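You operate a simulated robot arm through the tools that you are given. There is no shell and no other tool.

The job below is to be done with a simulated robot arm. You get a single attempt, and the scene is never put back.

JOB
Set both side guides to the job card's numbers and clamp them.
Fine: free each clamp lever first; each pointer ends on its number.
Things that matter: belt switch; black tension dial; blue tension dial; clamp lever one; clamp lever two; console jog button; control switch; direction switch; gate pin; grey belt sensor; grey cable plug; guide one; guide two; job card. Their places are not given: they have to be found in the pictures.

It is judged by the outcome, as a careful person would: the job done as asked, and still so three seconds after it is handed in. It fails if anything else is knocked over, pushed out of place, dropped, spilled or broken.

ROBOT AND FRAMES
A 7-joint arm with a three-finger gripper, fixed in place. Base frame: the origin is at the foot of the arm, x ahead of it, y to its left, z up. Units: mm, degrees, N and s.
Its first joint turns from -166.0 to 166.0 degrees. Payload 2.69 kg.
Tool frame: the origin (TCP) lies between the finger pads and is the grasp point; the fingertips stand 30 mm ahead of it; z points along the fingers, y is the line along which they close. The gripper opens to 128 mm. The gripper's body begins 117 mm behind the TCP.
Orientation is told as [roll, pitch, yaw] about the base's x, y, z axes, in that order, counted from this pose: with the fingers straight down and closing along the base's y, the tool's x points along the base's -x, its y along +y and its z along -z.

CONTROLS
- The arm moves only by the tool servo_tool. Its argument "steps" is a list of rows, each a list of 2 entries, a list of its own where there are three numbers: the shift along the base's x, y, z in mm, then the turn, a rotation vector about the base's x, y, z in degrees. In form: [[[dx, dy, dz], [wx, wy, wz]], ...]. A call has 1 to 20 rows; each row shifts and turns the commanded pose from where the row before left it. "grip" is the finger opening in mm, from 0 to 128, set as the call begins (left out, the last holds). Each row takes 0.2 s and may step no farther than 50 mm and 8.6 degrees from the row before; otherwise, or with a gripper value out of range, the whole call is refused. A pose out of reach is approached as far as the arm can. The call stops where the force on the tool passes 50 N (or 10 N more than at its start, if that is more) or the arm is blocked; 0.2 s more then pass. The fingers move at their own pace and stop on an object; they squeeze with about 24 N. The grip force told is the motor's: it shows also when the fingers shut on nothing. Time passes only in rows, and 0.2 s behind the last, so rows that do not move let the fingers close. It gives the time, the measured TCP pose, the force on the tool (base axes), the opening and the grip force at its end, in the units of the frame above (readings bear some noise), with the torque about the TCP (base axes, N m) and any sound that the robot's microphone picked up, and new pictures: "pictures" is both (left out), scene, wrist or none.
- Cameras (640 x 400 px; columns grow to the right, rows downward): "scene" is fixed at [49.6, -649.9, 1365.8]; the picture's right is [0.57, -0.82, 0.00], its down [-0.50, -0.35, -0.79] and it looks along [0.65, 0.45, -0.61] (base axes); focal length 294 px, centre (320, 200). "wrist" rides on the gripper at [58, 54, -131] in the tool frame; the picture's right is [-0.68, 0.74, 0.00], its down [-0.62, -0.57, -0.55] and it looks along [-0.40, -0.37, 0.84] (tool axes); focal length 234 px, centre (320, 200).
- lift_body(by): slides the trunk up (or, below 0, down) by that many mm; the arm rides with it, the base frame stays. It gives what a move gives, with no picture.
- point_at(camera, pixels): for up to 12 pixels [column, row] of the newest picture of that camera ("zoom" is the newest enlarged one), the place [x, y, z] in the base frame of the surface seen there, good to about 2 mm. No time passes.
- zoom(camera, box): a new picture of the part [left, top, right, bottom] of that camera's present view, enlarged. No time passes.
- finish_job(): hands the job in; it is judged then, once.

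Leave the gripper open and the arm clear of the work at the hand-in unless told otherwise.

The tools are called as a command line: name --argument value ..., lists and objects as JSON in quotes. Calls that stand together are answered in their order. servo_tool: Moves the arm, as the interface text tells. Its arguments: {"type":"object","properties":{"steps":{"type":"array","items":{"type":"array"}},"grip":{"type":"number"},"pictures":{"type":"string","enum":["both","scene","wrist","none"]}},"required":["steps"]} The other tools are called the same way: lift_body (by) slides the trunk up or down; point_at (camera, pixels) gives the place of the surface under pixels of a picture; zoom (camera, box) takes an enlarged picture of a part of a camera's view; finish_job () hands the job in.

At the start:

```text
time: 0.0
tool_pos: [653.4, 362.0, 1123.3]
tool_rot: [0.0, -0.1, 0.1]
wrist_force: [-0.4, 0.2, -0.4]
moment: [0.01, -0.01, -0.02]
gripper_width: 127.8
gripper_force: 0.1
trunk travel left (down, up): [-150.0, 200.0]
```

scene: 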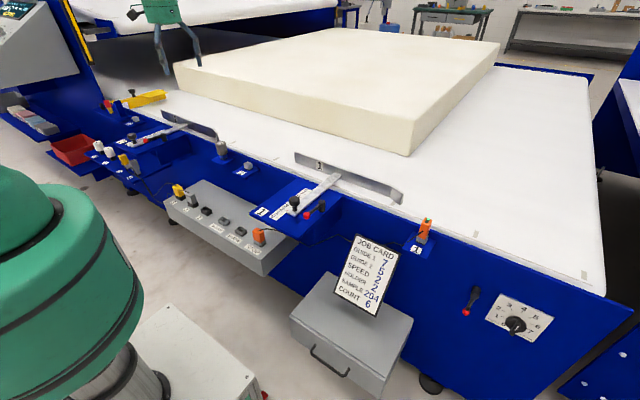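
wrist: 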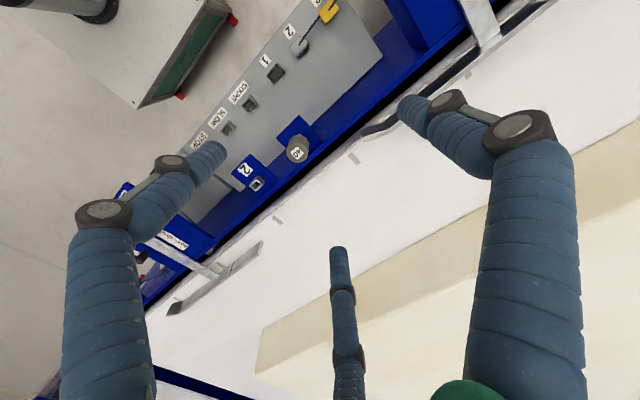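

I see a conveyor with two side guides, near (150-215, 130) and (295-400, 180), and a job card at (365, 275). I'll zoom in on the card and on both guides to read them.

zoom --camera "scene" --box '[320, 225, 410, 325]'

zoom --camera "scene" --box '[240, 145, 400, 245]'

zoom --camera "scene" --box '[80, 80, 240, 180]'

```text
4.00 times, centred on (365, 275) of scene
```

zoom: 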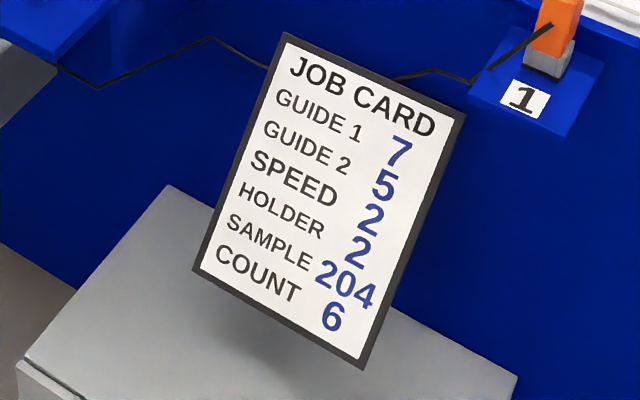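

```text
4.00 times, centred on (320, 195) of scene
```

zoom: 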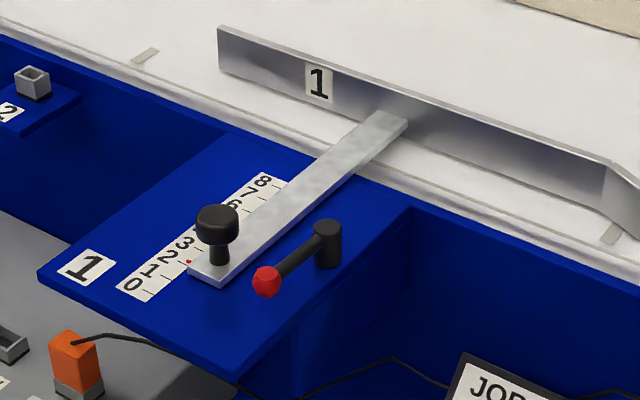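

```text
4.00 times, centred on (160, 130) of scene
```

zoom: 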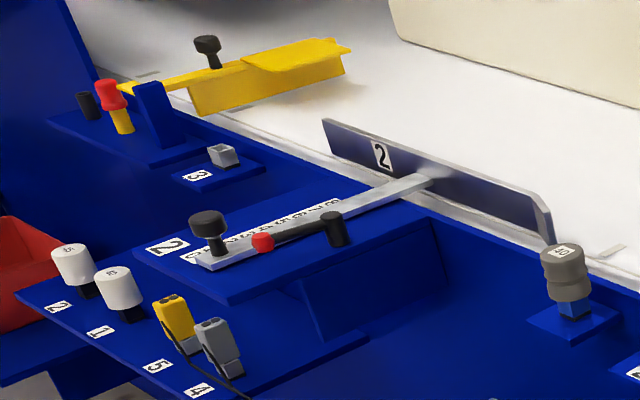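

The card reads guide 1 = 7 and guide 2 = 5. The newest zoom shows guide two, so I'll get the places of its knob, red lever ball, lever hub, bar and scale.

point_at --camera "zoom" --pixels '[[207, 215], [210, 245], [208, 263], [263, 242], [300, 230], [333, 216], [340, 240], [430, 180], [382, 156], [190, 257], [335, 203], [280, 280]]'

zoom --camera "scene" --box '[110, 110, 200, 166]'

zoom --camera "scene" --box '[250, 170, 350, 232]'

```text
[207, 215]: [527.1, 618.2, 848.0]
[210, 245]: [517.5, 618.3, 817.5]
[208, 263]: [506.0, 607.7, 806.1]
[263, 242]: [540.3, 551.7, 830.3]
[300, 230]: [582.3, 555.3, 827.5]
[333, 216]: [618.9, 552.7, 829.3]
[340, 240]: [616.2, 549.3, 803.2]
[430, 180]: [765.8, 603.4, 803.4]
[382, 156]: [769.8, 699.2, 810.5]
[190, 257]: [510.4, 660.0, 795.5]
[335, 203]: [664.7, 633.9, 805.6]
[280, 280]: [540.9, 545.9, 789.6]
```

```text
7.11 times, centred on (155, 138) of scene
```

zoom: 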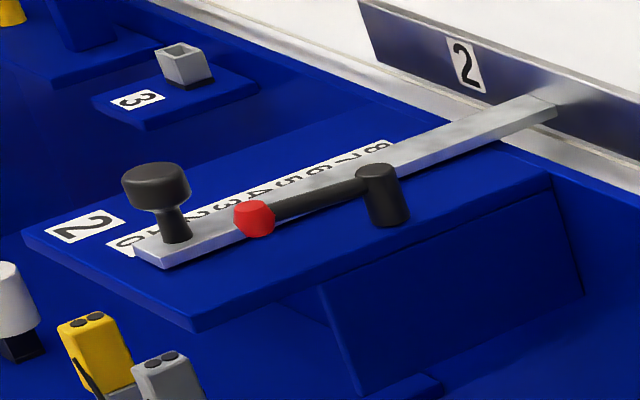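

```text
6.40 times, centred on (300, 201) of scene
```

zoom: 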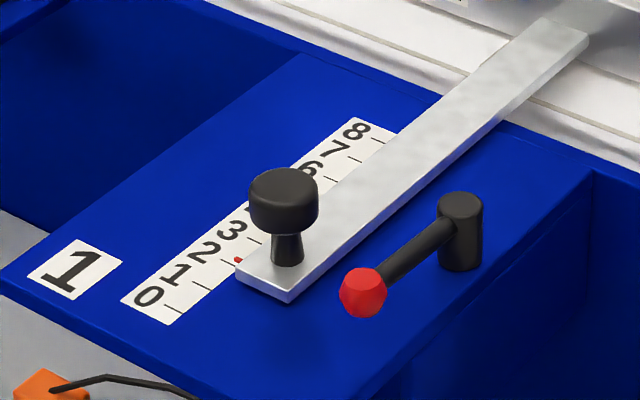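

The newest zoom is guide one. I'll read the places of the knob (283,195), red pointer (238,261), lever ball (362,292), hub (460,205) and the scale marks.

point_at --camera "zoom" --pixels '[[283, 190], [288, 255], [238, 260], [362, 292], [410, 252], [460, 205], [460, 255], [174, 310], [202, 286], [225, 266], [383, 140], [358, 158]]'

point_at --camera "scene" --pixels '[[334, 178], [300, 155], [400, 200], [263, 235], [280, 230], [320, 230], [248, 166], [425, 232], [220, 148], [316, 160]]'

```text
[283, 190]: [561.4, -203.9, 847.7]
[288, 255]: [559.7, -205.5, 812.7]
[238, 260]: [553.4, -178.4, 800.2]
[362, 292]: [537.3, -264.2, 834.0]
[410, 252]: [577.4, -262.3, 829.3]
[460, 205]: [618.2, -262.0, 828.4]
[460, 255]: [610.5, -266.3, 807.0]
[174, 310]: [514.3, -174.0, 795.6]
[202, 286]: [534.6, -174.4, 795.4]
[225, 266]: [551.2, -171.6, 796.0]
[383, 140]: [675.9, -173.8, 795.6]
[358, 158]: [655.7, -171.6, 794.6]
```

```text
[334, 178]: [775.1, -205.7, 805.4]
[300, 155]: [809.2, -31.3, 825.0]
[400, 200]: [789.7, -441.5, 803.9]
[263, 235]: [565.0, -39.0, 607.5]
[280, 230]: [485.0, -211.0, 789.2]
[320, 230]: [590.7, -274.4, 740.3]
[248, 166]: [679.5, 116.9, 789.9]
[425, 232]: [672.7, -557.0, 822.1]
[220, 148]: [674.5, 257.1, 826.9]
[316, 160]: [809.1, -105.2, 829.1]
```

Guide one's scale runs along x: 0 is at x≈514, 8 is at x≈676, so about 20.2 mm per number. The pointer is near 2, and 7 should be at x≈655.7. Each lever handle points toward -x and its hub is at x≈618. Next I move the open gripper high over guide one to get a close wrist view of the pointer and lever.

servo_tool --steps '[[[-13.8, -42.2, -10], [0, 0, 0]], [[-13.8, -42.2, -10], [0, 0, 0]], [[-13.8, -42.2, -10], [0, 0, 0]], [[-13.8, -42.2, -10], [0, 0, 0]], [[-13.8, -42.2, -10], [0, 0, 0]], [[-13.8, -42.2, -10], [0, 0, 0]], [[-13.8, -42.2, -10], [0, 0, 0]], [[-13.8, -42.2, -10], [0, 0, 0]], [[-13.8, -42.2, -10], [0, 0, 0]], [[-13.8, -42.2, -10], [0, 0, 0]], [[-13.8, -42.2, -10], [0, 0, 0]], [[-13.8, -42.2, -10], [0, 0, 0]]]' --pictures "both"

```text
time: 2.6
tool_pos: [488.1, -147.1, 1003.4]
tool_rot: [0.0, 0.0, 0.0]
wrist_force: [-0.1, -0.2, -1.2]
moment: [0.0, 0.0, 0.02]
gripper_width: 127.7
gripper_force: 0.0
trunk travel left (down, up): [-150.0, 200.0]
```

scene: 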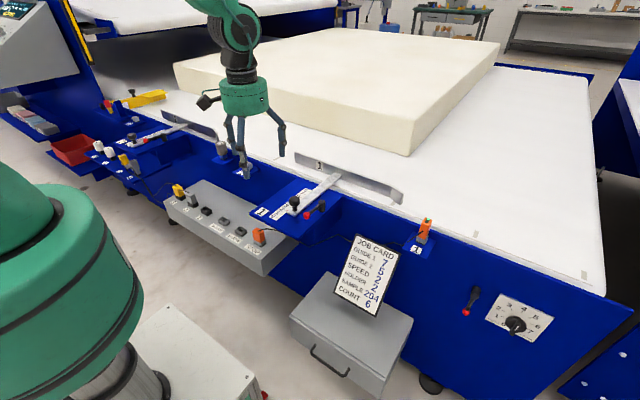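
wrist: 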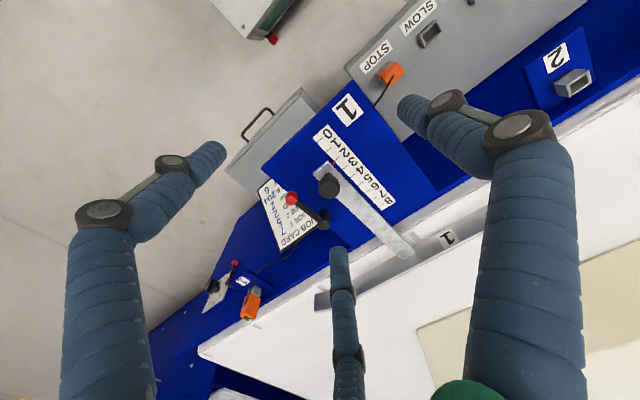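

The pictures show three finger shapes, at tool offsets of roughly (0,+71), (62,-41) and (-72,-43). The text describes two fingers. Before going near anything I'll close the fingers here in free air to see how they actually close.

servo_tool --steps '[[[0, 0, 0], [0, 0, 0]], [[0, 0, 0], [0, 0, 0]], [[0, 0, 0], [0, 0, 0]]]' --grip 0 --pictures "both"

zoom --camera "scene" --box '[180, 50, 340, 150]'

zoom --camera "wrist" --box '[240, 80, 432, 200]'

```text
time: 3.4
tool_pos: [487.1, -145.9, 1003.9]
tool_rot: [0.0, -0.1, 0.0]
wrist_force: [1.0, -0.2, 0.5]
moment: [0.01, 0.01, -0.03]
gripper_width: 2.3
gripper_force: 24.2
trunk travel left (down, up): [-150.0, 200.0]
```

scene: 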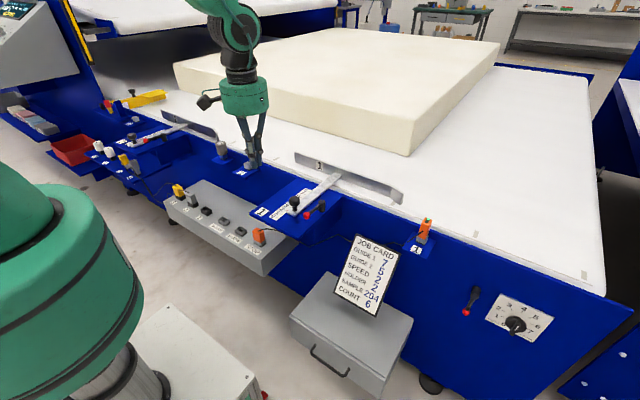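
wrist: 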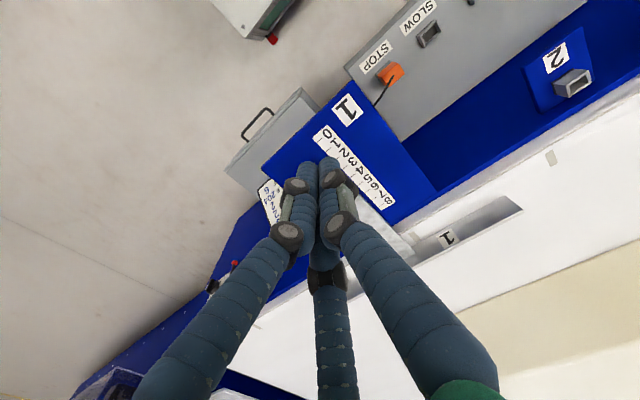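

```text
4.00 times, centred on (260, 100) of scene
```

zoom: 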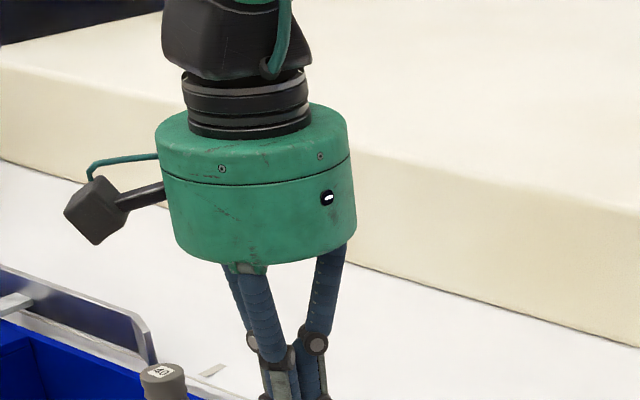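

```text
3.33 times, centred on (336, 140) of wrist
```

zoom: 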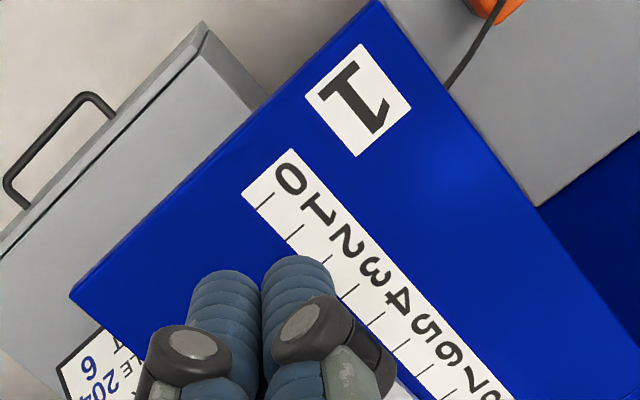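

Closed, the three finger shapes meet at the centre, so the gripper centres on whatever it holds and makes a poker when shut. I'll open it again and take an enlarged view between the fingers of the pointer, knob and lever.

servo_tool --steps '[[[10, -10, -20], [0, 0, 0]], [[10, -10, -20], [0, 0, 0]], [[0, 0, 0], [0, 0, 0]]]' --grip 128 --pictures "wrist"

zoom --camera "wrist" --box '[240, 110, 432, 230]'

```text
time: 4.2
tool_pos: [507.6, -166.6, 962.8]
tool_rot: [0.0, 0.1, 0.0]
wrist_force: [0.2, -0.1, -0.7]
moment: [0.05, 0.06, -0.01]
gripper_width: 128.2
gripper_force: 0.0
trunk travel left (down, up): [-150.0, 200.0]
```

wrist: 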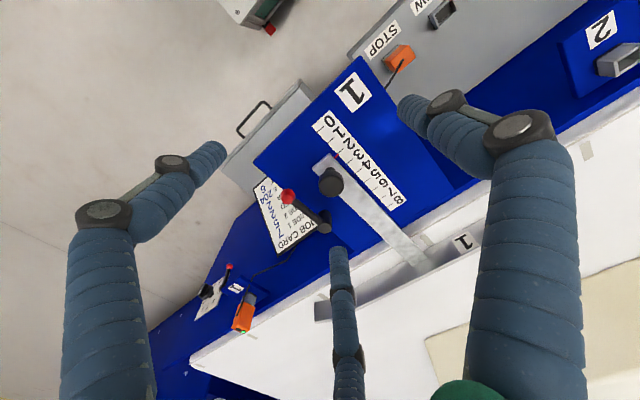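

```text
3.33 times, centred on (336, 170) of wrist
```

zoom: 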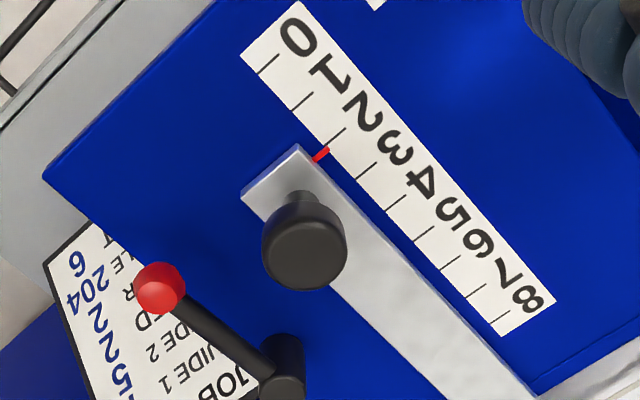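

Now I see the red pointer at about (320,153) in the zoom, just past the 2 mark. I'll measure the pointer, tick marks, knob and lever.

point_at --camera "zoom" --pixels '[[321, 154], [327, 149], [268, 63], [302, 100], [337, 134], [367, 171], [425, 234], [477, 290], [500, 317], [305, 245], [160, 288], [285, 350]]'

zoom --camera "wrist" --box '[310, 140, 358, 170]'

```text
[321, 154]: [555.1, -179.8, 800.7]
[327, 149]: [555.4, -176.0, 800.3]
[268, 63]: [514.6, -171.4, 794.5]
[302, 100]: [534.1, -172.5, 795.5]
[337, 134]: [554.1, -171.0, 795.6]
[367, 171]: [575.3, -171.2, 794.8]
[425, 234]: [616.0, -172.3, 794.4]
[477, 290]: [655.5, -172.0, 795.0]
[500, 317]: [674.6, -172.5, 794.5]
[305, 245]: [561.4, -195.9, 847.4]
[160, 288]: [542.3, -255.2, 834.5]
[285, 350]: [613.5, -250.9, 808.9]
```

```text
13.33 times, centred on (334, 155) of wrist
```

zoom: 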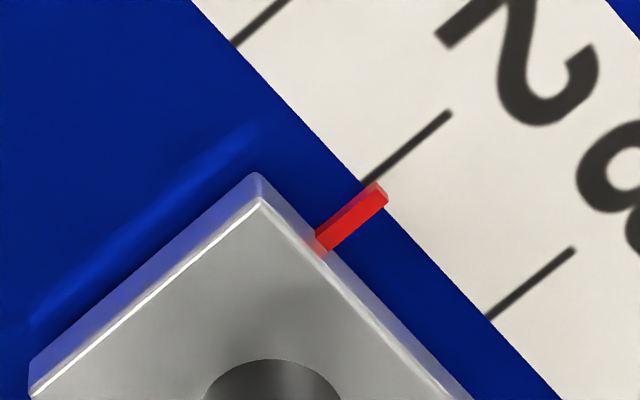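

The pointer is at x≈555, on the 2 mark (tick spacing 20.0 mm, 0 at 514.6). Guide one must therefore go about +100 mm to x≈654.6. The lever handle lies along -x from its hub at about (618,-262) to the ball at about (540,-260), and swinging it outward (-y) keeps it clear of the bar. I'll check the heights of whatever lies outward: the card, the plate edge and the cable.

point_at --camera "scene" --pixels '[[363, 237], [357, 240], [396, 254], [335, 238], [340, 225], [350, 215], [328, 215], [305, 240], [345, 240], [310, 208], [322, 205], [262, 232]]'

zoom --camera "wrist" --box '[180, 170, 372, 290]'

```text
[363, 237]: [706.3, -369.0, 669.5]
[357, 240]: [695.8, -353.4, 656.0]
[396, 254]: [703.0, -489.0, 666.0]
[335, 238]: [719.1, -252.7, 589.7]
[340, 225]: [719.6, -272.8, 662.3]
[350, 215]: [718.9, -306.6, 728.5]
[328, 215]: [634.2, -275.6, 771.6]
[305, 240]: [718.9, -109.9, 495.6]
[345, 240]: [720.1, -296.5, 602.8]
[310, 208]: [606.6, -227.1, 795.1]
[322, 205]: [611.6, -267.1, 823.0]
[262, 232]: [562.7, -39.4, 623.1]
```

```text
3.33 times, centred on (276, 230) of wrist
```

zoom: 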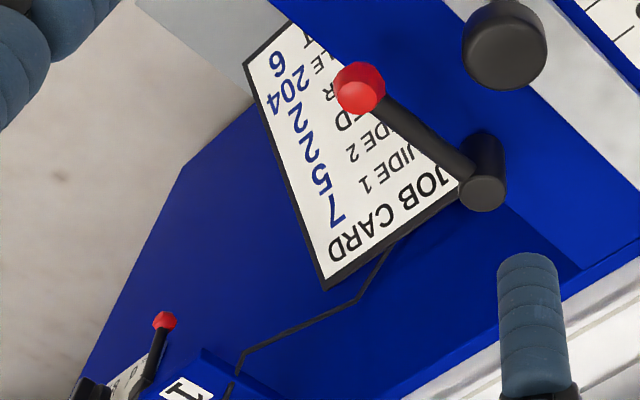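

The card and cable sit well below (z<670), so the outward swing is clear. I'll measure the hub top (482,193), the ball and the plate edge in this zoom.

point_at --camera "zoom" --pixels '[[482, 193], [470, 193], [495, 193], [482, 205], [360, 88], [355, 98], [420, 135], [425, 125], [410, 145], [500, 48], [580, 265], [300, 15]]'

```text
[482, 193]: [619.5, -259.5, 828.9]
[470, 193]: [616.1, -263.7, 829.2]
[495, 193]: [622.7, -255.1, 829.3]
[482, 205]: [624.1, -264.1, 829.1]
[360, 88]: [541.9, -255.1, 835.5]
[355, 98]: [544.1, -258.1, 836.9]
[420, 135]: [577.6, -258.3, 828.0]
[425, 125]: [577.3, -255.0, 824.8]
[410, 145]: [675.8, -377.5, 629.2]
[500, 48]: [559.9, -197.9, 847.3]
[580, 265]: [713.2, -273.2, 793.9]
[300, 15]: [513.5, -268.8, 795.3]
```

The hub centre is about (619.5,-259.5), the ball about (540,-260,826), the knob about (560,-199,847). I'll close the fingers and lower them at (522,-226), off the end of the bar and inside of the ball, with tips at z≈812.

servo_tool --steps '[[[7.2, -29.7, 0], [0, 0, 0]], [[7.2, -29.7, 0], [0, 0, 0]], [[0, 0, -30], [0, 0, 0]], [[0, 0, -30], [0, 0, 0]], [[0, 0, -30], [0, 0, 0]], [[0, 0, -30], [0, 0, 0]]]' --grip 0 --pictures "both"

zoom --camera "scene" --box '[240, 145, 368, 225]'

```text
time: 5.6
tool_pos: [522.1, -224.0, 843.0]
tool_rot: [0.0, 0.0, -0.1]
wrist_force: [-0.4, 0.6, 1.1]
moment: [-0.02, 0.01, 0.02]
gripper_width: 2.3
gripper_force: 23.8
trunk travel left (down, up): [-150.0, 200.0]
```

scene: 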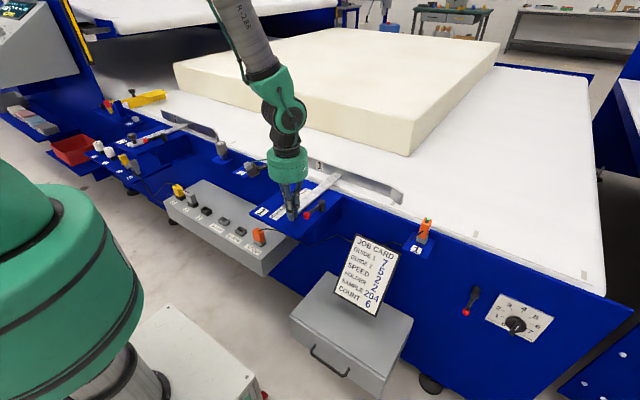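
wrist: 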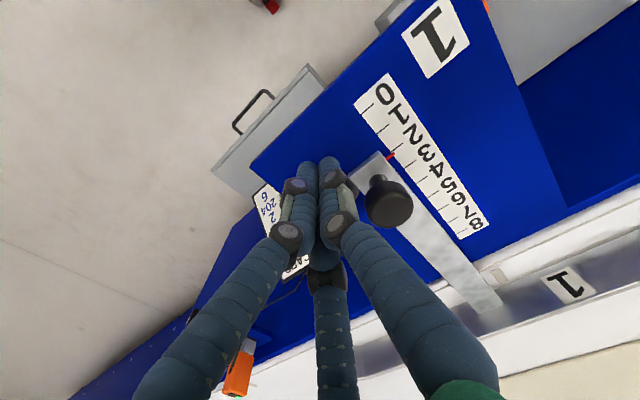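

```text
5.00 times, centred on (304, 185) of scene
```

zoom: 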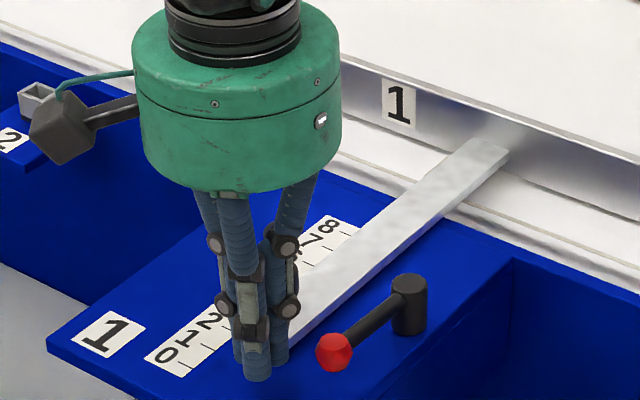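

The closed tips stand beside the ball. I'll push slowly outward (-y) against the ball and watch the force.

servo_tool --steps '[[[5, -4, 0], [0, 0, 0]], [[5, -4, 0], [0, 0, 0]], [[2, -4, 0], [0, 0, 0]], [[0, -4, 0], [0, 0, 0]], [[0, -4, 0], [0, 0, 0]], [[0, -4, 0], [0, 0, 0]], [[0, -4, 0], [0, 0, 0]]]' --grip 0 --pictures "both"

zoom --camera "scene" --box '[240, 145, 368, 225]'

```text
time: 7.2
tool_pos: [534.8, -254.1, 844.3]
tool_rot: [0.0, 0.0, 0.0]
wrist_force: [0.4, -0.4, 0.3]
moment: [0.01, -0.03, -0.01]
gripper_width: 1.9
gripper_force: 24.1
trunk travel left (down, up): [-150.0, 200.0]
```

scene: 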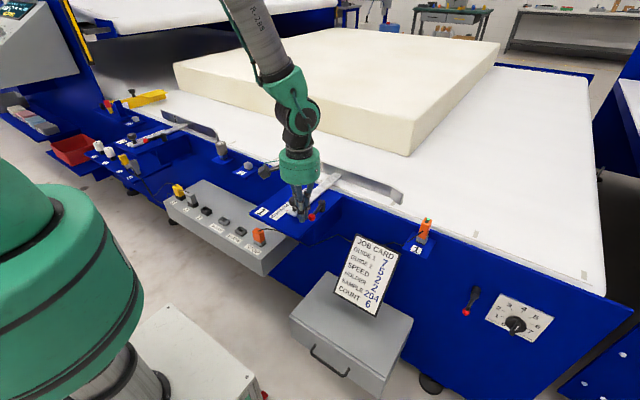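
wrist: 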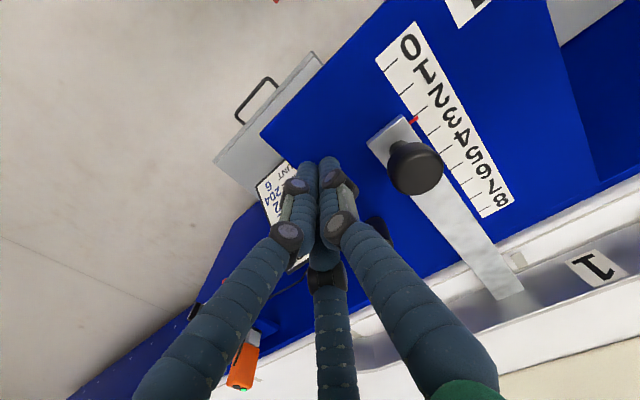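

```text
5.00 times, centred on (304, 185) of scene
```

zoom: 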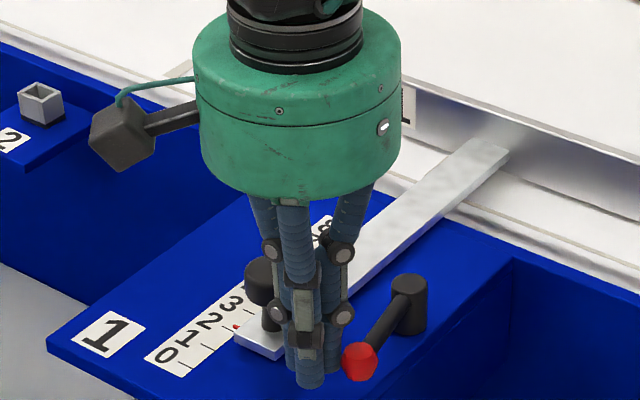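

The lever yields easily outward: the ball moved and no force built up. I'll keep pushing along its arc about the hub to about 60 degrees, in small steps.

servo_tool --steps '[[[1.35, -7, 0], [0, 0, 0]], [[1.35, -7, 0], [0, 0, 0]], [[1.35, -7, 0], [0, 0, 0]], [[1.35, -7, 0], [0, 0, 0]], [[2.9, -6.6, 0], [0, 0, 0]], [[2.9, -6.6, 0], [0, 0, 0]], [[2.9, -6.6, 0], [0, 0, 0]], [[4.5, -5.6, 0], [0, 0, 0]], [[4.5, -5.6, 0], [0, 0, 0]], [[4.5, -5.6, 0], [0, 0, 0]]]' --grip 0 --pictures "both"

zoom --camera "scene" --box '[260, 145, 388, 225]'

```text
time: 9.4
tool_pos: [559.7, -318.5, 843.3]
tool_rot: [0.0, 0.1, 0.0]
wrist_force: [-0.3, 0.3, 0.0]
moment: [-0.03, -0.01, 0.0]
gripper_width: 2.3
gripper_force: 23.7
trunk travel left (down, up): [-150.0, 200.0]
```

scene: 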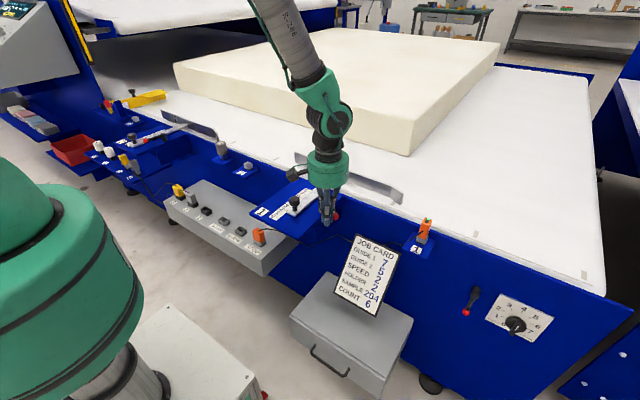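
wrist: 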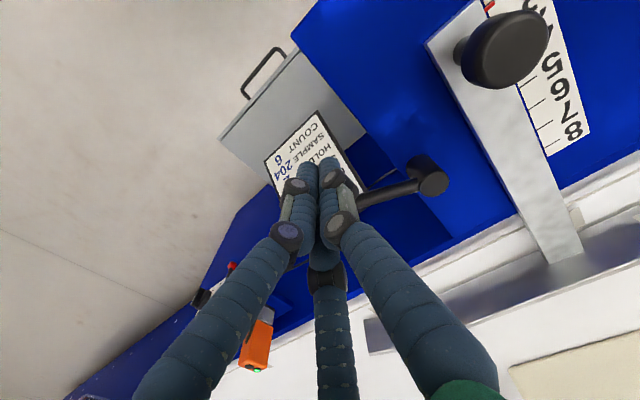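

```text
5.00 times, centred on (324, 185) of scene
```

zoom: 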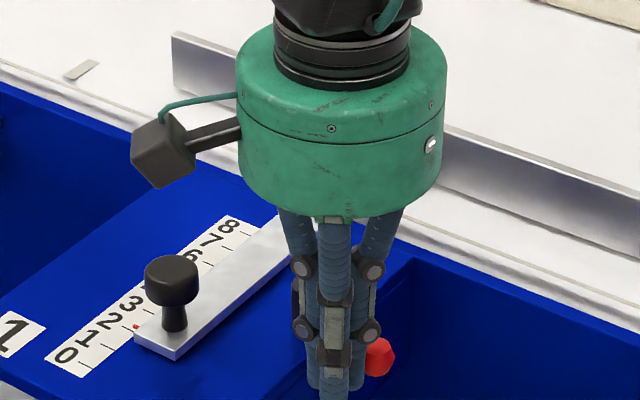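

It still moves freely. I'll continue the arc to about 90 degrees, watching for a stop.

servo_tool --steps '[[[5, -3.6, 0], [0, 0, 0]], [[5, -3.4, 0], [0, 0, 0]], [[5, -3.2, 0], [0, 0, 0]], [[5, -3, 0], [0, 0, 0]], [[5, -2.5, 0], [0, 0, 0]], [[5, -2, 0], [0, 0, 0]], [[5, -1.6, 0], [0, 0, 0]], [[4, -1.2, 0], [0, 0, 0]]]' --grip 0 --pictures "both"

zoom --camera "scene" --box '[260, 145, 388, 225]'

```text
time: 10.8
tool_pos: [582.1, -333.1, 839.4]
tool_rot: [0.6, 0.8, -0.2]
wrist_force: [-19.4, -4.6, 2.3]
moment: [0.18, 0.26, -0.15]
gripper_width: 2.4
gripper_force: 23.4
trunk travel left (down, up): [-150.0, 200.0]
stopped in row 7: the force on the tool passed its limit at 56 N (the readings are from after the stop); the commanded pose is now the measured one
```

scene: 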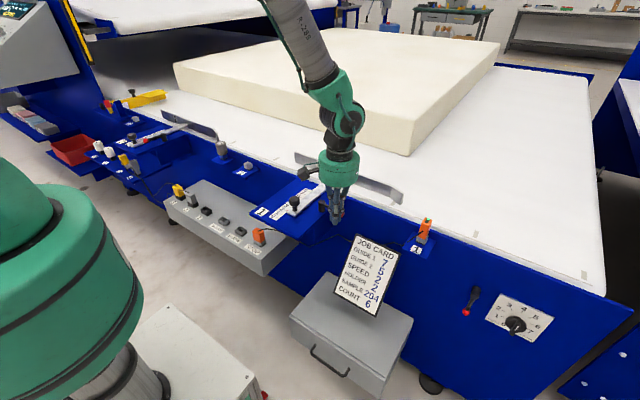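
wrist: 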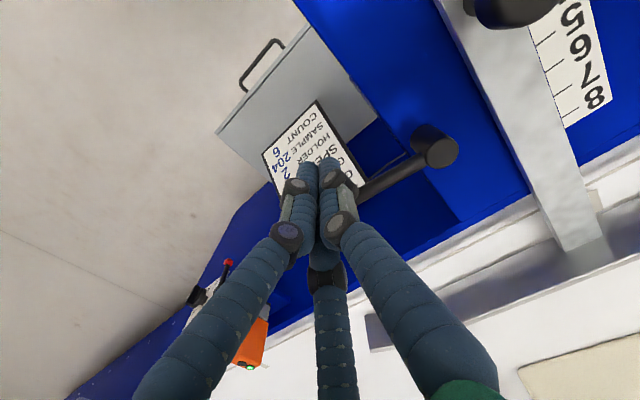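

```text
5.00 times, centred on (324, 185) of scene
```

zoom: 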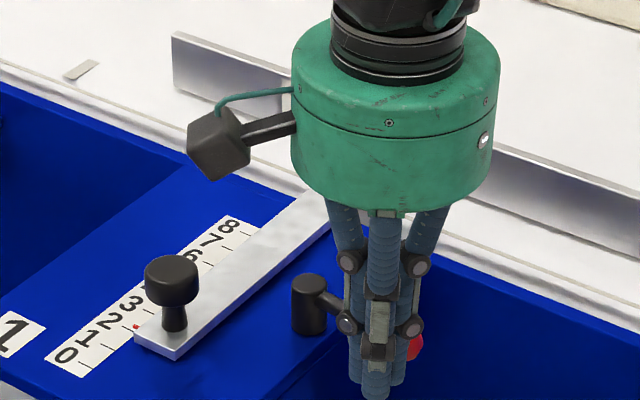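

It came to the end stop, so lever one is fully open. I'll back off, lift, level the tool, and look.

servo_tool --steps '[[[-6, 3, 0], [-0.6, -0.8, 0.2]], [[-6, 3, 0], [0, 0, 0]], [[-8, 4, 10], [0, 0, 0]], [[0, 0, 40], [0, 0, 0]], [[0, 0, 40], [0, 0, 0]], [[-20, 30, 20], [0, 0, 0]], [[-20, 40, 20], [0, 0, 0]], [[-20, 40, 0], [0, 0, 0]], [[0, 40, 0], [0, 0, 0]], [[0, 0, 0], [0, 0, 0]]]' --grip 128 --pictures "both"

zoom --camera "scene" --box '[260, 145, 388, 225]'

zoom --camera "wrist" --box '[240, 110, 432, 230]'

```text
time: 13.0
tool_pos: [503.5, -172.3, 971.3]
tool_rot: [-0.1, -0.2, 0.1]
wrist_force: [-0.3, 0.4, 0.2]
moment: [-0.02, 0.02, -0.01]
gripper_width: 127.8
gripper_force: 0.1
trunk travel left (down, up): [-150.0, 200.0]
```

scene: 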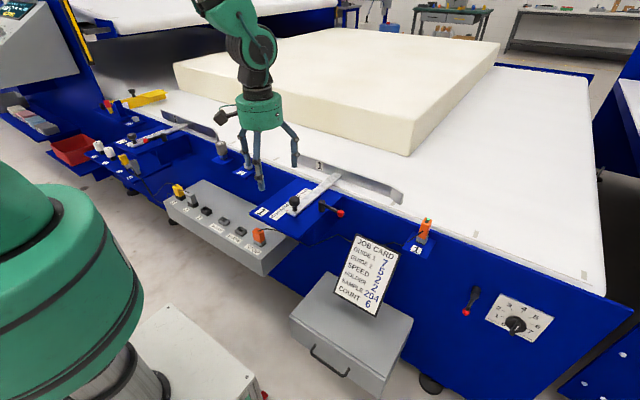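
wrist: 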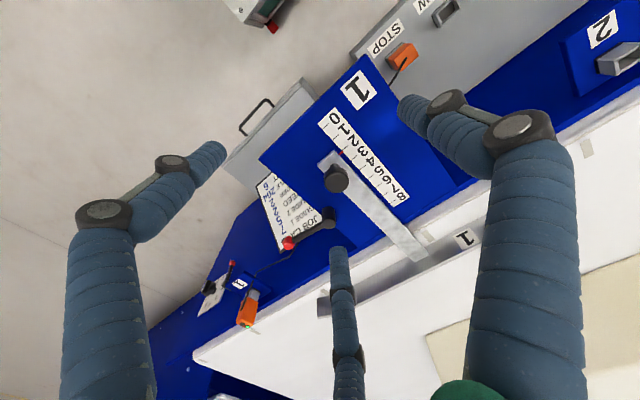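

```text
5.00 times, centred on (324, 185) of scene
```

zoom: 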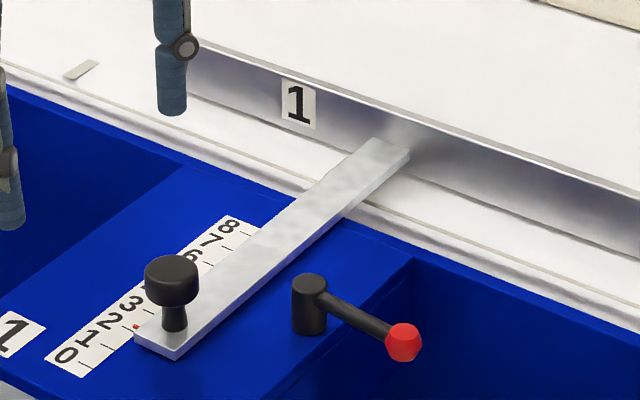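

```text
3.33 times, centred on (336, 170) of wrist
```

zoom: 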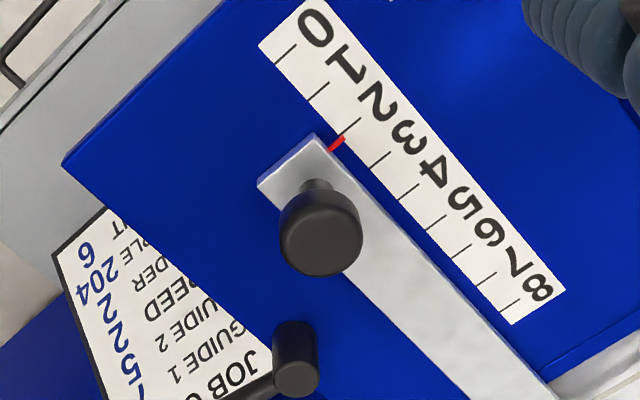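

Lever one is now across at about 90 degrees and the guide still reads 2. Next is the knob. I'll measure its rim in this zoom to find the exact centre.

point_at --camera "zoom" --pixels '[[286, 245], [354, 243], [320, 270], [320, 222], [320, 246], [300, 225], [340, 266], [338, 142], [298, 370], [508, 310], [278, 55], [346, 128]]'

```text
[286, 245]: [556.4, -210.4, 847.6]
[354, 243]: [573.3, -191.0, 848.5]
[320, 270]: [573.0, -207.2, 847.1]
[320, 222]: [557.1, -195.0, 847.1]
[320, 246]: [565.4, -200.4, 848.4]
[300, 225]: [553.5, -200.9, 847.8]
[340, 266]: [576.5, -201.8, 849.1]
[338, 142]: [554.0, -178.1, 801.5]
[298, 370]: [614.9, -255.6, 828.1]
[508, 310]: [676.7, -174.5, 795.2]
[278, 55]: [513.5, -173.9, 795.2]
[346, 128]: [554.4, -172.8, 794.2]
```

The knob centre is about (565,-200.5) with its top at z≈848. I'll part-open the gripper to 64 mm, centre over the knob and lower until the tips are at about z 813, just above the bar.

servo_tool --steps '[[[30.7, -14.1, -20], [0, 0, 0]], [[30.8, -14.1, -20], [0, 0, 0]], [[0, 0, 0], [0, 0, 0]], [[0, 0, -22], [0, 0, 0]], [[0, 0, -22], [0, 0, 0]], [[0, 0, -22], [0, 0, 0]], [[0, 0, -22], [0, 0, 0]]]' --grip 64 --pictures "both"

zoom --camera "scene" --box '[240, 145, 368, 225]'

```text
time: 14.6
tool_pos: [565.3, -201.2, 842.9]
tool_rot: [-0.2, -0.2, 0.1]
wrist_force: [0.3, -0.5, -0.3]
moment: [-0.01, 0.0, 0.02]
gripper_width: 64.1
gripper_force: 0.0
trunk travel left (down, up): [-150.0, 200.0]
```

scene: 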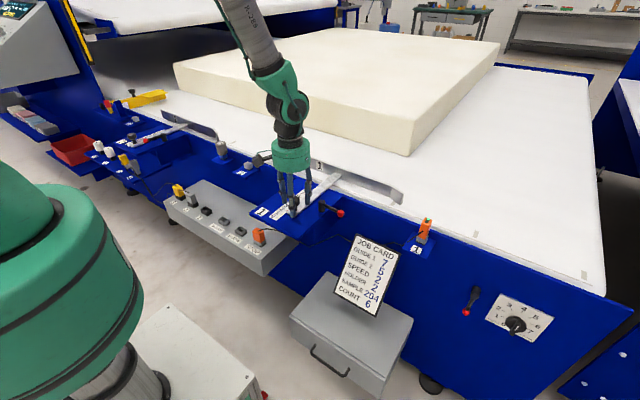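
wrist: 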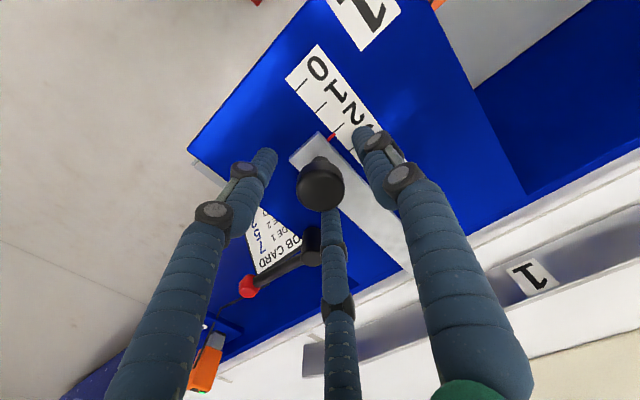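

```text
5.00 times, centred on (304, 185) of scene
```

zoom: 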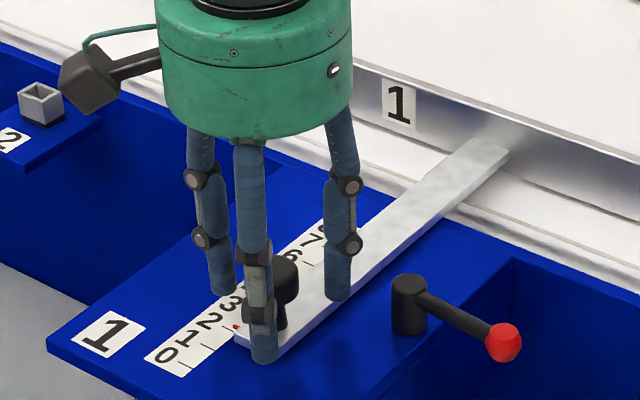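

The three fingers surround the knob. I'll close onto it and let them settle.

servo_tool --steps '[[[0, 0, 0], [0, 0, 0]], [[0, 0, 0], [0, 0, 0]], [[0, 0, 0], [0, 0, 0]]]' --grip 0 --pictures "both"

zoom --camera "scene" --box '[240, 145, 368, 225]'

```text
time: 15.4
tool_pos: [564.7, -200.2, 842.8]
tool_rot: [-0.1, -0.1, 0.2]
wrist_force: [-0.7, 16.0, -3.3]
moment: [0.3, -0.02, 0.02]
gripper_width: 30.2
gripper_force: 45.1
trunk travel left (down, up): [-150.0, 200.0]
```

scene: 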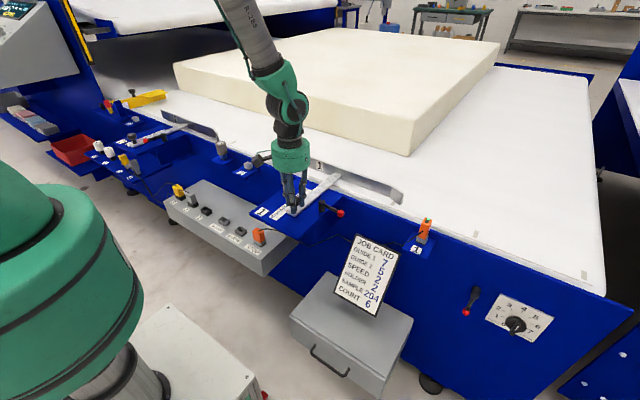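
wrist: 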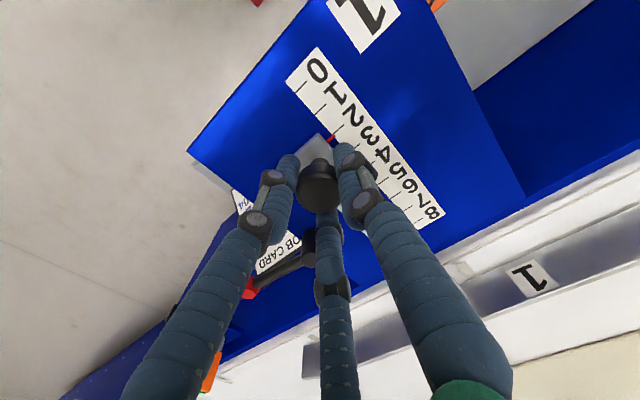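

```text
5.00 times, centred on (304, 185) of scene
```

zoom: 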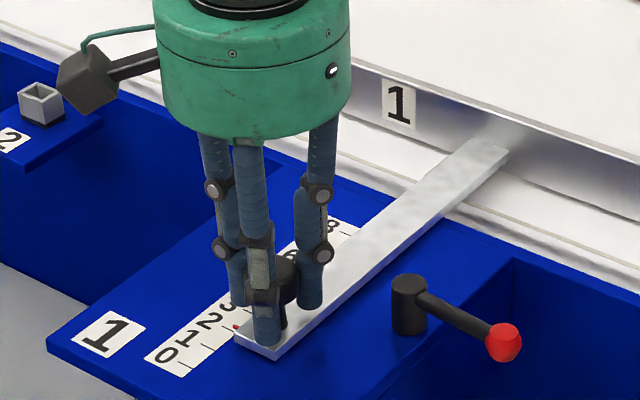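

The knob is held at a width of 30 mm. The small sideways force says the knob centre is about 1 mm further toward +y. I'll nudge by that and begin pushing the guide toward +x in small steps.

servo_tool --steps '[[[0, 0.8, 0], [0, 0, 0]], [[4, 0, 0], [0, 0, 0]], [[4, 0, 0], [0, 0, 0]], [[4, 0, 0], [0, 0, 0]], [[4, 0, 0], [0, 0, 0]], [[4, 0, 0], [0, 0, 0]]]' --grip 0 --pictures "wrist"

```text
time: 16.8
tool_pos: [586.3, -199.4, 842.1]
tool_rot: [-0.1, -0.1, 0.2]
wrist_force: [-1.3, 6.7, -17.9]
moment: [0.06, 0.17, -0.04]
gripper_width: 29.9
gripper_force: 44.3
trunk travel left (down, up): [-150.0, 200.0]
```

wrist: 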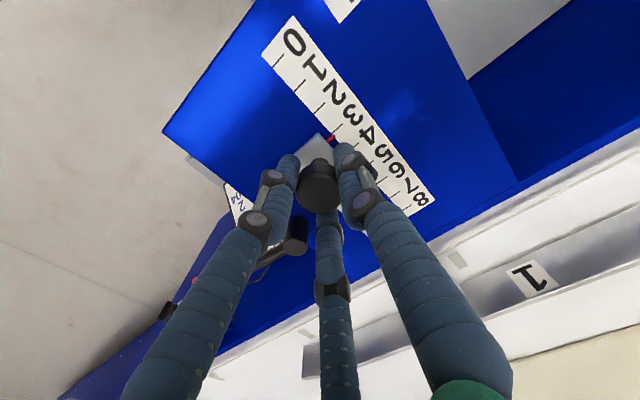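

The guide slides with the grip and the pointer is now near 3. I'll carry on about 70 mm more toward +x, then read the pointer.

servo_tool --steps '[[[5, 0.3, -0.5], [0, 0, 0]], [[5, 0, -0.3], [0, 0, 0]], [[5, 0, 0], [0, 0, 0]], [[5, 0, 0], [0, 0, 0]], [[5, 0, 0], [0, 0, 0]], [[5, 0, 0], [0, 0, 0]], [[5, 0, 0], [0, 0, 0]], [[5, 0, 0], [0, 0, 0]], [[5, 0, 0], [0, 0, 0]], [[5, 0, 0], [0, 0, 0]], [[5, 0, 0], [0, 0, 0]], [[5, 0, 0], [0, 0, 0]], [[5, 0, 0], [0, 0, 0]], [[5, 0, 0], [0, 0, 0]]]' --grip 0 --pictures "both"

zoom --camera "wrist" --box '[260, 80, 420, 180]'

zoom --camera "scene" --box '[240, 145, 368, 225]'

```text
time: 19.8
tool_pos: [656.8, -200.4, 841.4]
tool_rot: [-0.3, -0.2, 0.2]
wrist_force: [-1.3, 2.7, -1.0]
moment: [0.1, 0.41, -0.01]
gripper_width: 30.2
gripper_force: 45.5
trunk travel left (down, up): [-150.0, 200.0]
```

scene: 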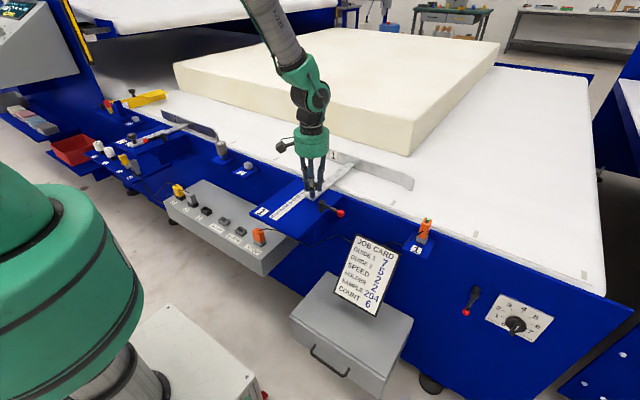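
wrist: 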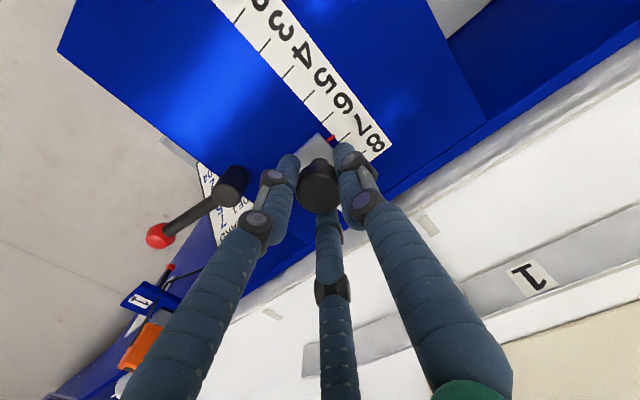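

```text
4.00 times, centred on (340, 130) of wrist
```

zoom: 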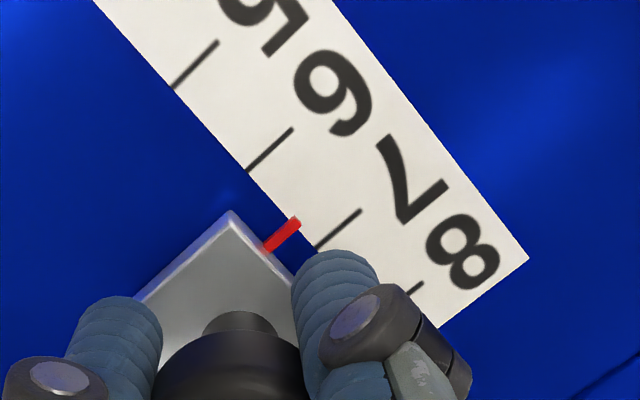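

```text
5.00 times, centred on (304, 185) of scene
```

zoom: 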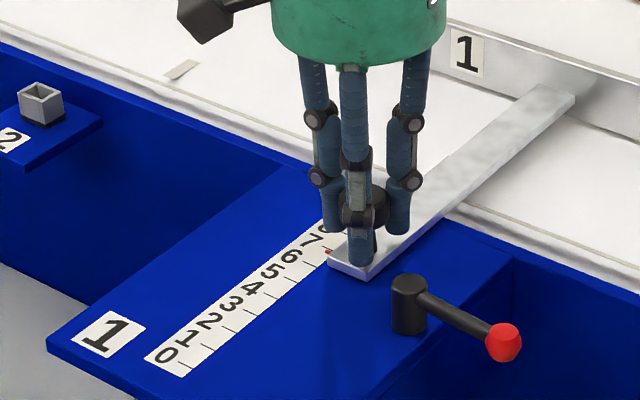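

The pointer is between 6 and 7 now. I'll measure the pointer and the 6 and 7 ticks in the wrist picture.

point_at --camera "wrist" --pixels '[[329, 139.5], [332, 137.5], [346, 136], [349, 133], [328.5, 116], [331, 113.5], [310, 97], [313, 93]]'

zoom --camera "wrist" --box '[308, 105, 372, 145]'

```text
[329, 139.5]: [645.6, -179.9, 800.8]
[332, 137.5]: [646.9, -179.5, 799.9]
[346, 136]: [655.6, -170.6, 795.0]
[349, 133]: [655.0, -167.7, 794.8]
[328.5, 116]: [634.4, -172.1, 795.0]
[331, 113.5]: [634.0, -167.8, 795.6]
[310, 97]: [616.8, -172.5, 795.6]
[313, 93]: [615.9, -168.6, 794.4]
```

```text
10.00 times, centred on (340, 125) of wrist
```

zoom: 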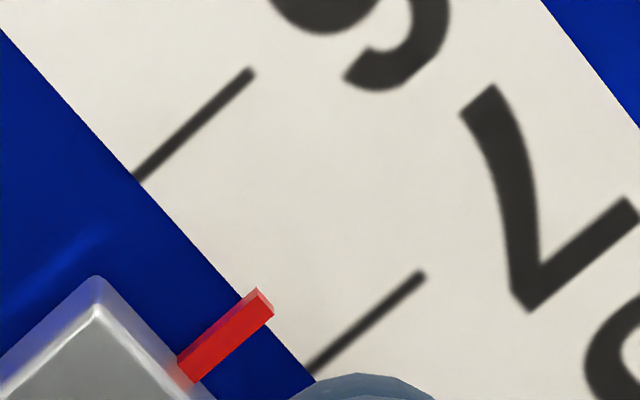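

The pointer is at x≈646.5 and the 7 tick at about 655. I'll move 8 mm further and check again.

servo_tool --steps '[[[3, 0, 0], [0, 0, 0]], [[3, 0, 0], [0, 0, 0]], [[2, 0, 0], [0, 0, 0]], [[0, 0, 0], [0, 0, 0]]]' --grip 0 --pictures "both"

zoom --camera "wrist" --box '[292, 100, 356, 140]'

point_at --camera "zoom" --pixels '[[100, 20], [150, 80], [200, 130], [250, 180], [300, 230], [350, 280], [370, 320], [390, 350]]'

```text
time: 20.8
tool_pos: [664.0, -200.2, 842.5]
tool_rot: [-0.2, -0.2, 0.2]
wrist_force: [-1.6, -1.6, 2.9]
moment: [-0.01, 0.21, 0.04]
gripper_width: 29.9
gripper_force: 45.0
trunk travel left (down, up): [-150.0, 200.0]
```

scene: 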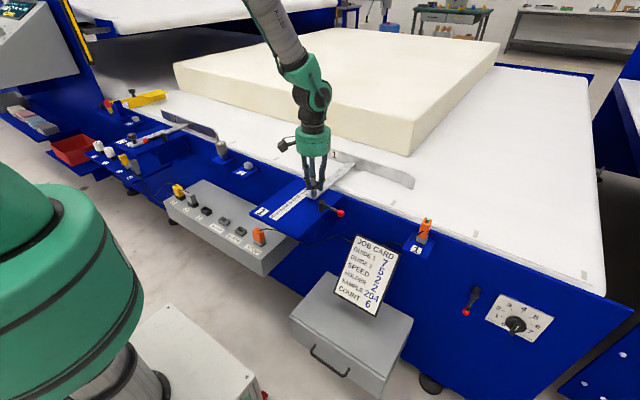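
wrist: 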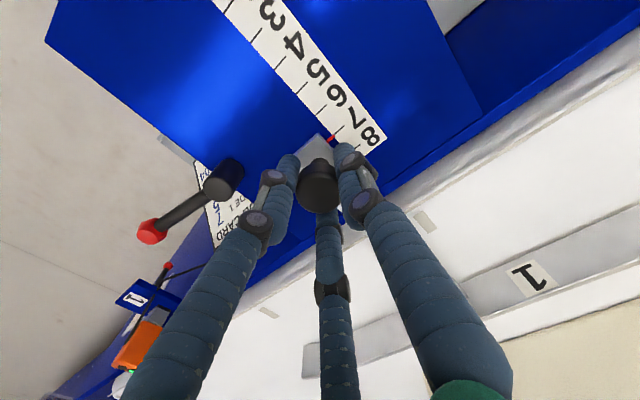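

```text
10.00 times, centred on (324, 120) of wrist
```

zoom: 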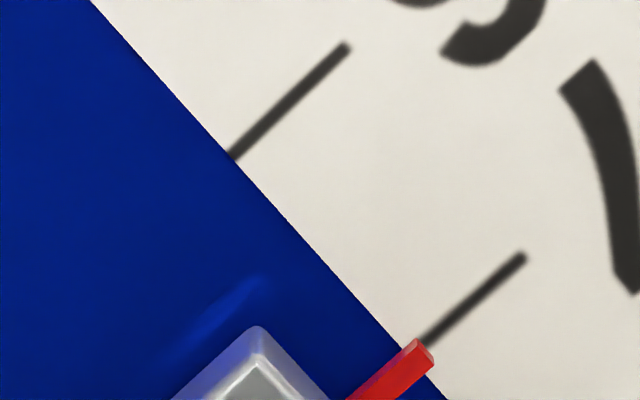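

```text
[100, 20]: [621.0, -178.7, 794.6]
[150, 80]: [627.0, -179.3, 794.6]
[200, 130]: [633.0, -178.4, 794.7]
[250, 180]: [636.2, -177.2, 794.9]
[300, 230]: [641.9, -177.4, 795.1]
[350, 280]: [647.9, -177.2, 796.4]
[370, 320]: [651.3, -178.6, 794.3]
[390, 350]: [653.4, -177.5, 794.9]
```

The pointer is practically at the 7 tick. I'll measure both finely: pointer (390,375), tick (470,303) in the zoom.

point_at --camera "zoom" --pixels '[[375, 388], [390, 377], [405, 364], [415, 356], [445, 326], [470, 304], [495, 281], [515, 263], [250, 137], [290, 99], [330, 62], [345, 48]]'

point_at --camera "scene" --pixels '[[305.5, 195.5], [302, 193.5], [304, 191]]'

zoom --camera "scene" --box '[290, 180, 322, 200]'

```text
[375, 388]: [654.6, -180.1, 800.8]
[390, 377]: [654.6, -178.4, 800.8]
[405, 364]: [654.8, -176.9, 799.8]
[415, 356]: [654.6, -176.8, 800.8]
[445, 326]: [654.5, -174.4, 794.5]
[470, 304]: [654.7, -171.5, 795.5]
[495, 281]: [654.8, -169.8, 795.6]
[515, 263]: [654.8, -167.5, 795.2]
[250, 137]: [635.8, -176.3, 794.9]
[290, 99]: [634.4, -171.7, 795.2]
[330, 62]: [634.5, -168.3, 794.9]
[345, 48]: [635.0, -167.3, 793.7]
```

```text
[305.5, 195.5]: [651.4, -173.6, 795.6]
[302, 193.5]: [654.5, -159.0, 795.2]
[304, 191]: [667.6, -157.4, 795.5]
```

```text
16.00 times, centred on (306, 190) of scene
```

zoom: 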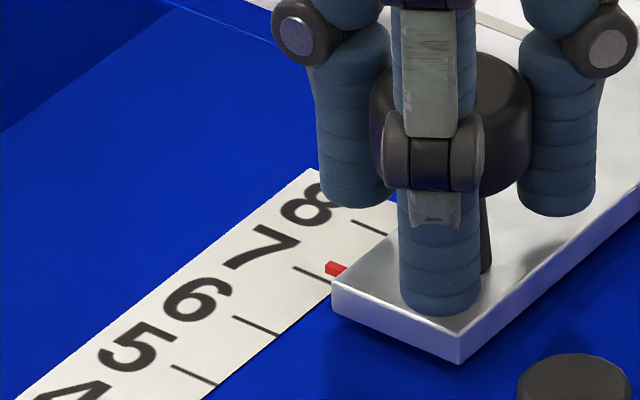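

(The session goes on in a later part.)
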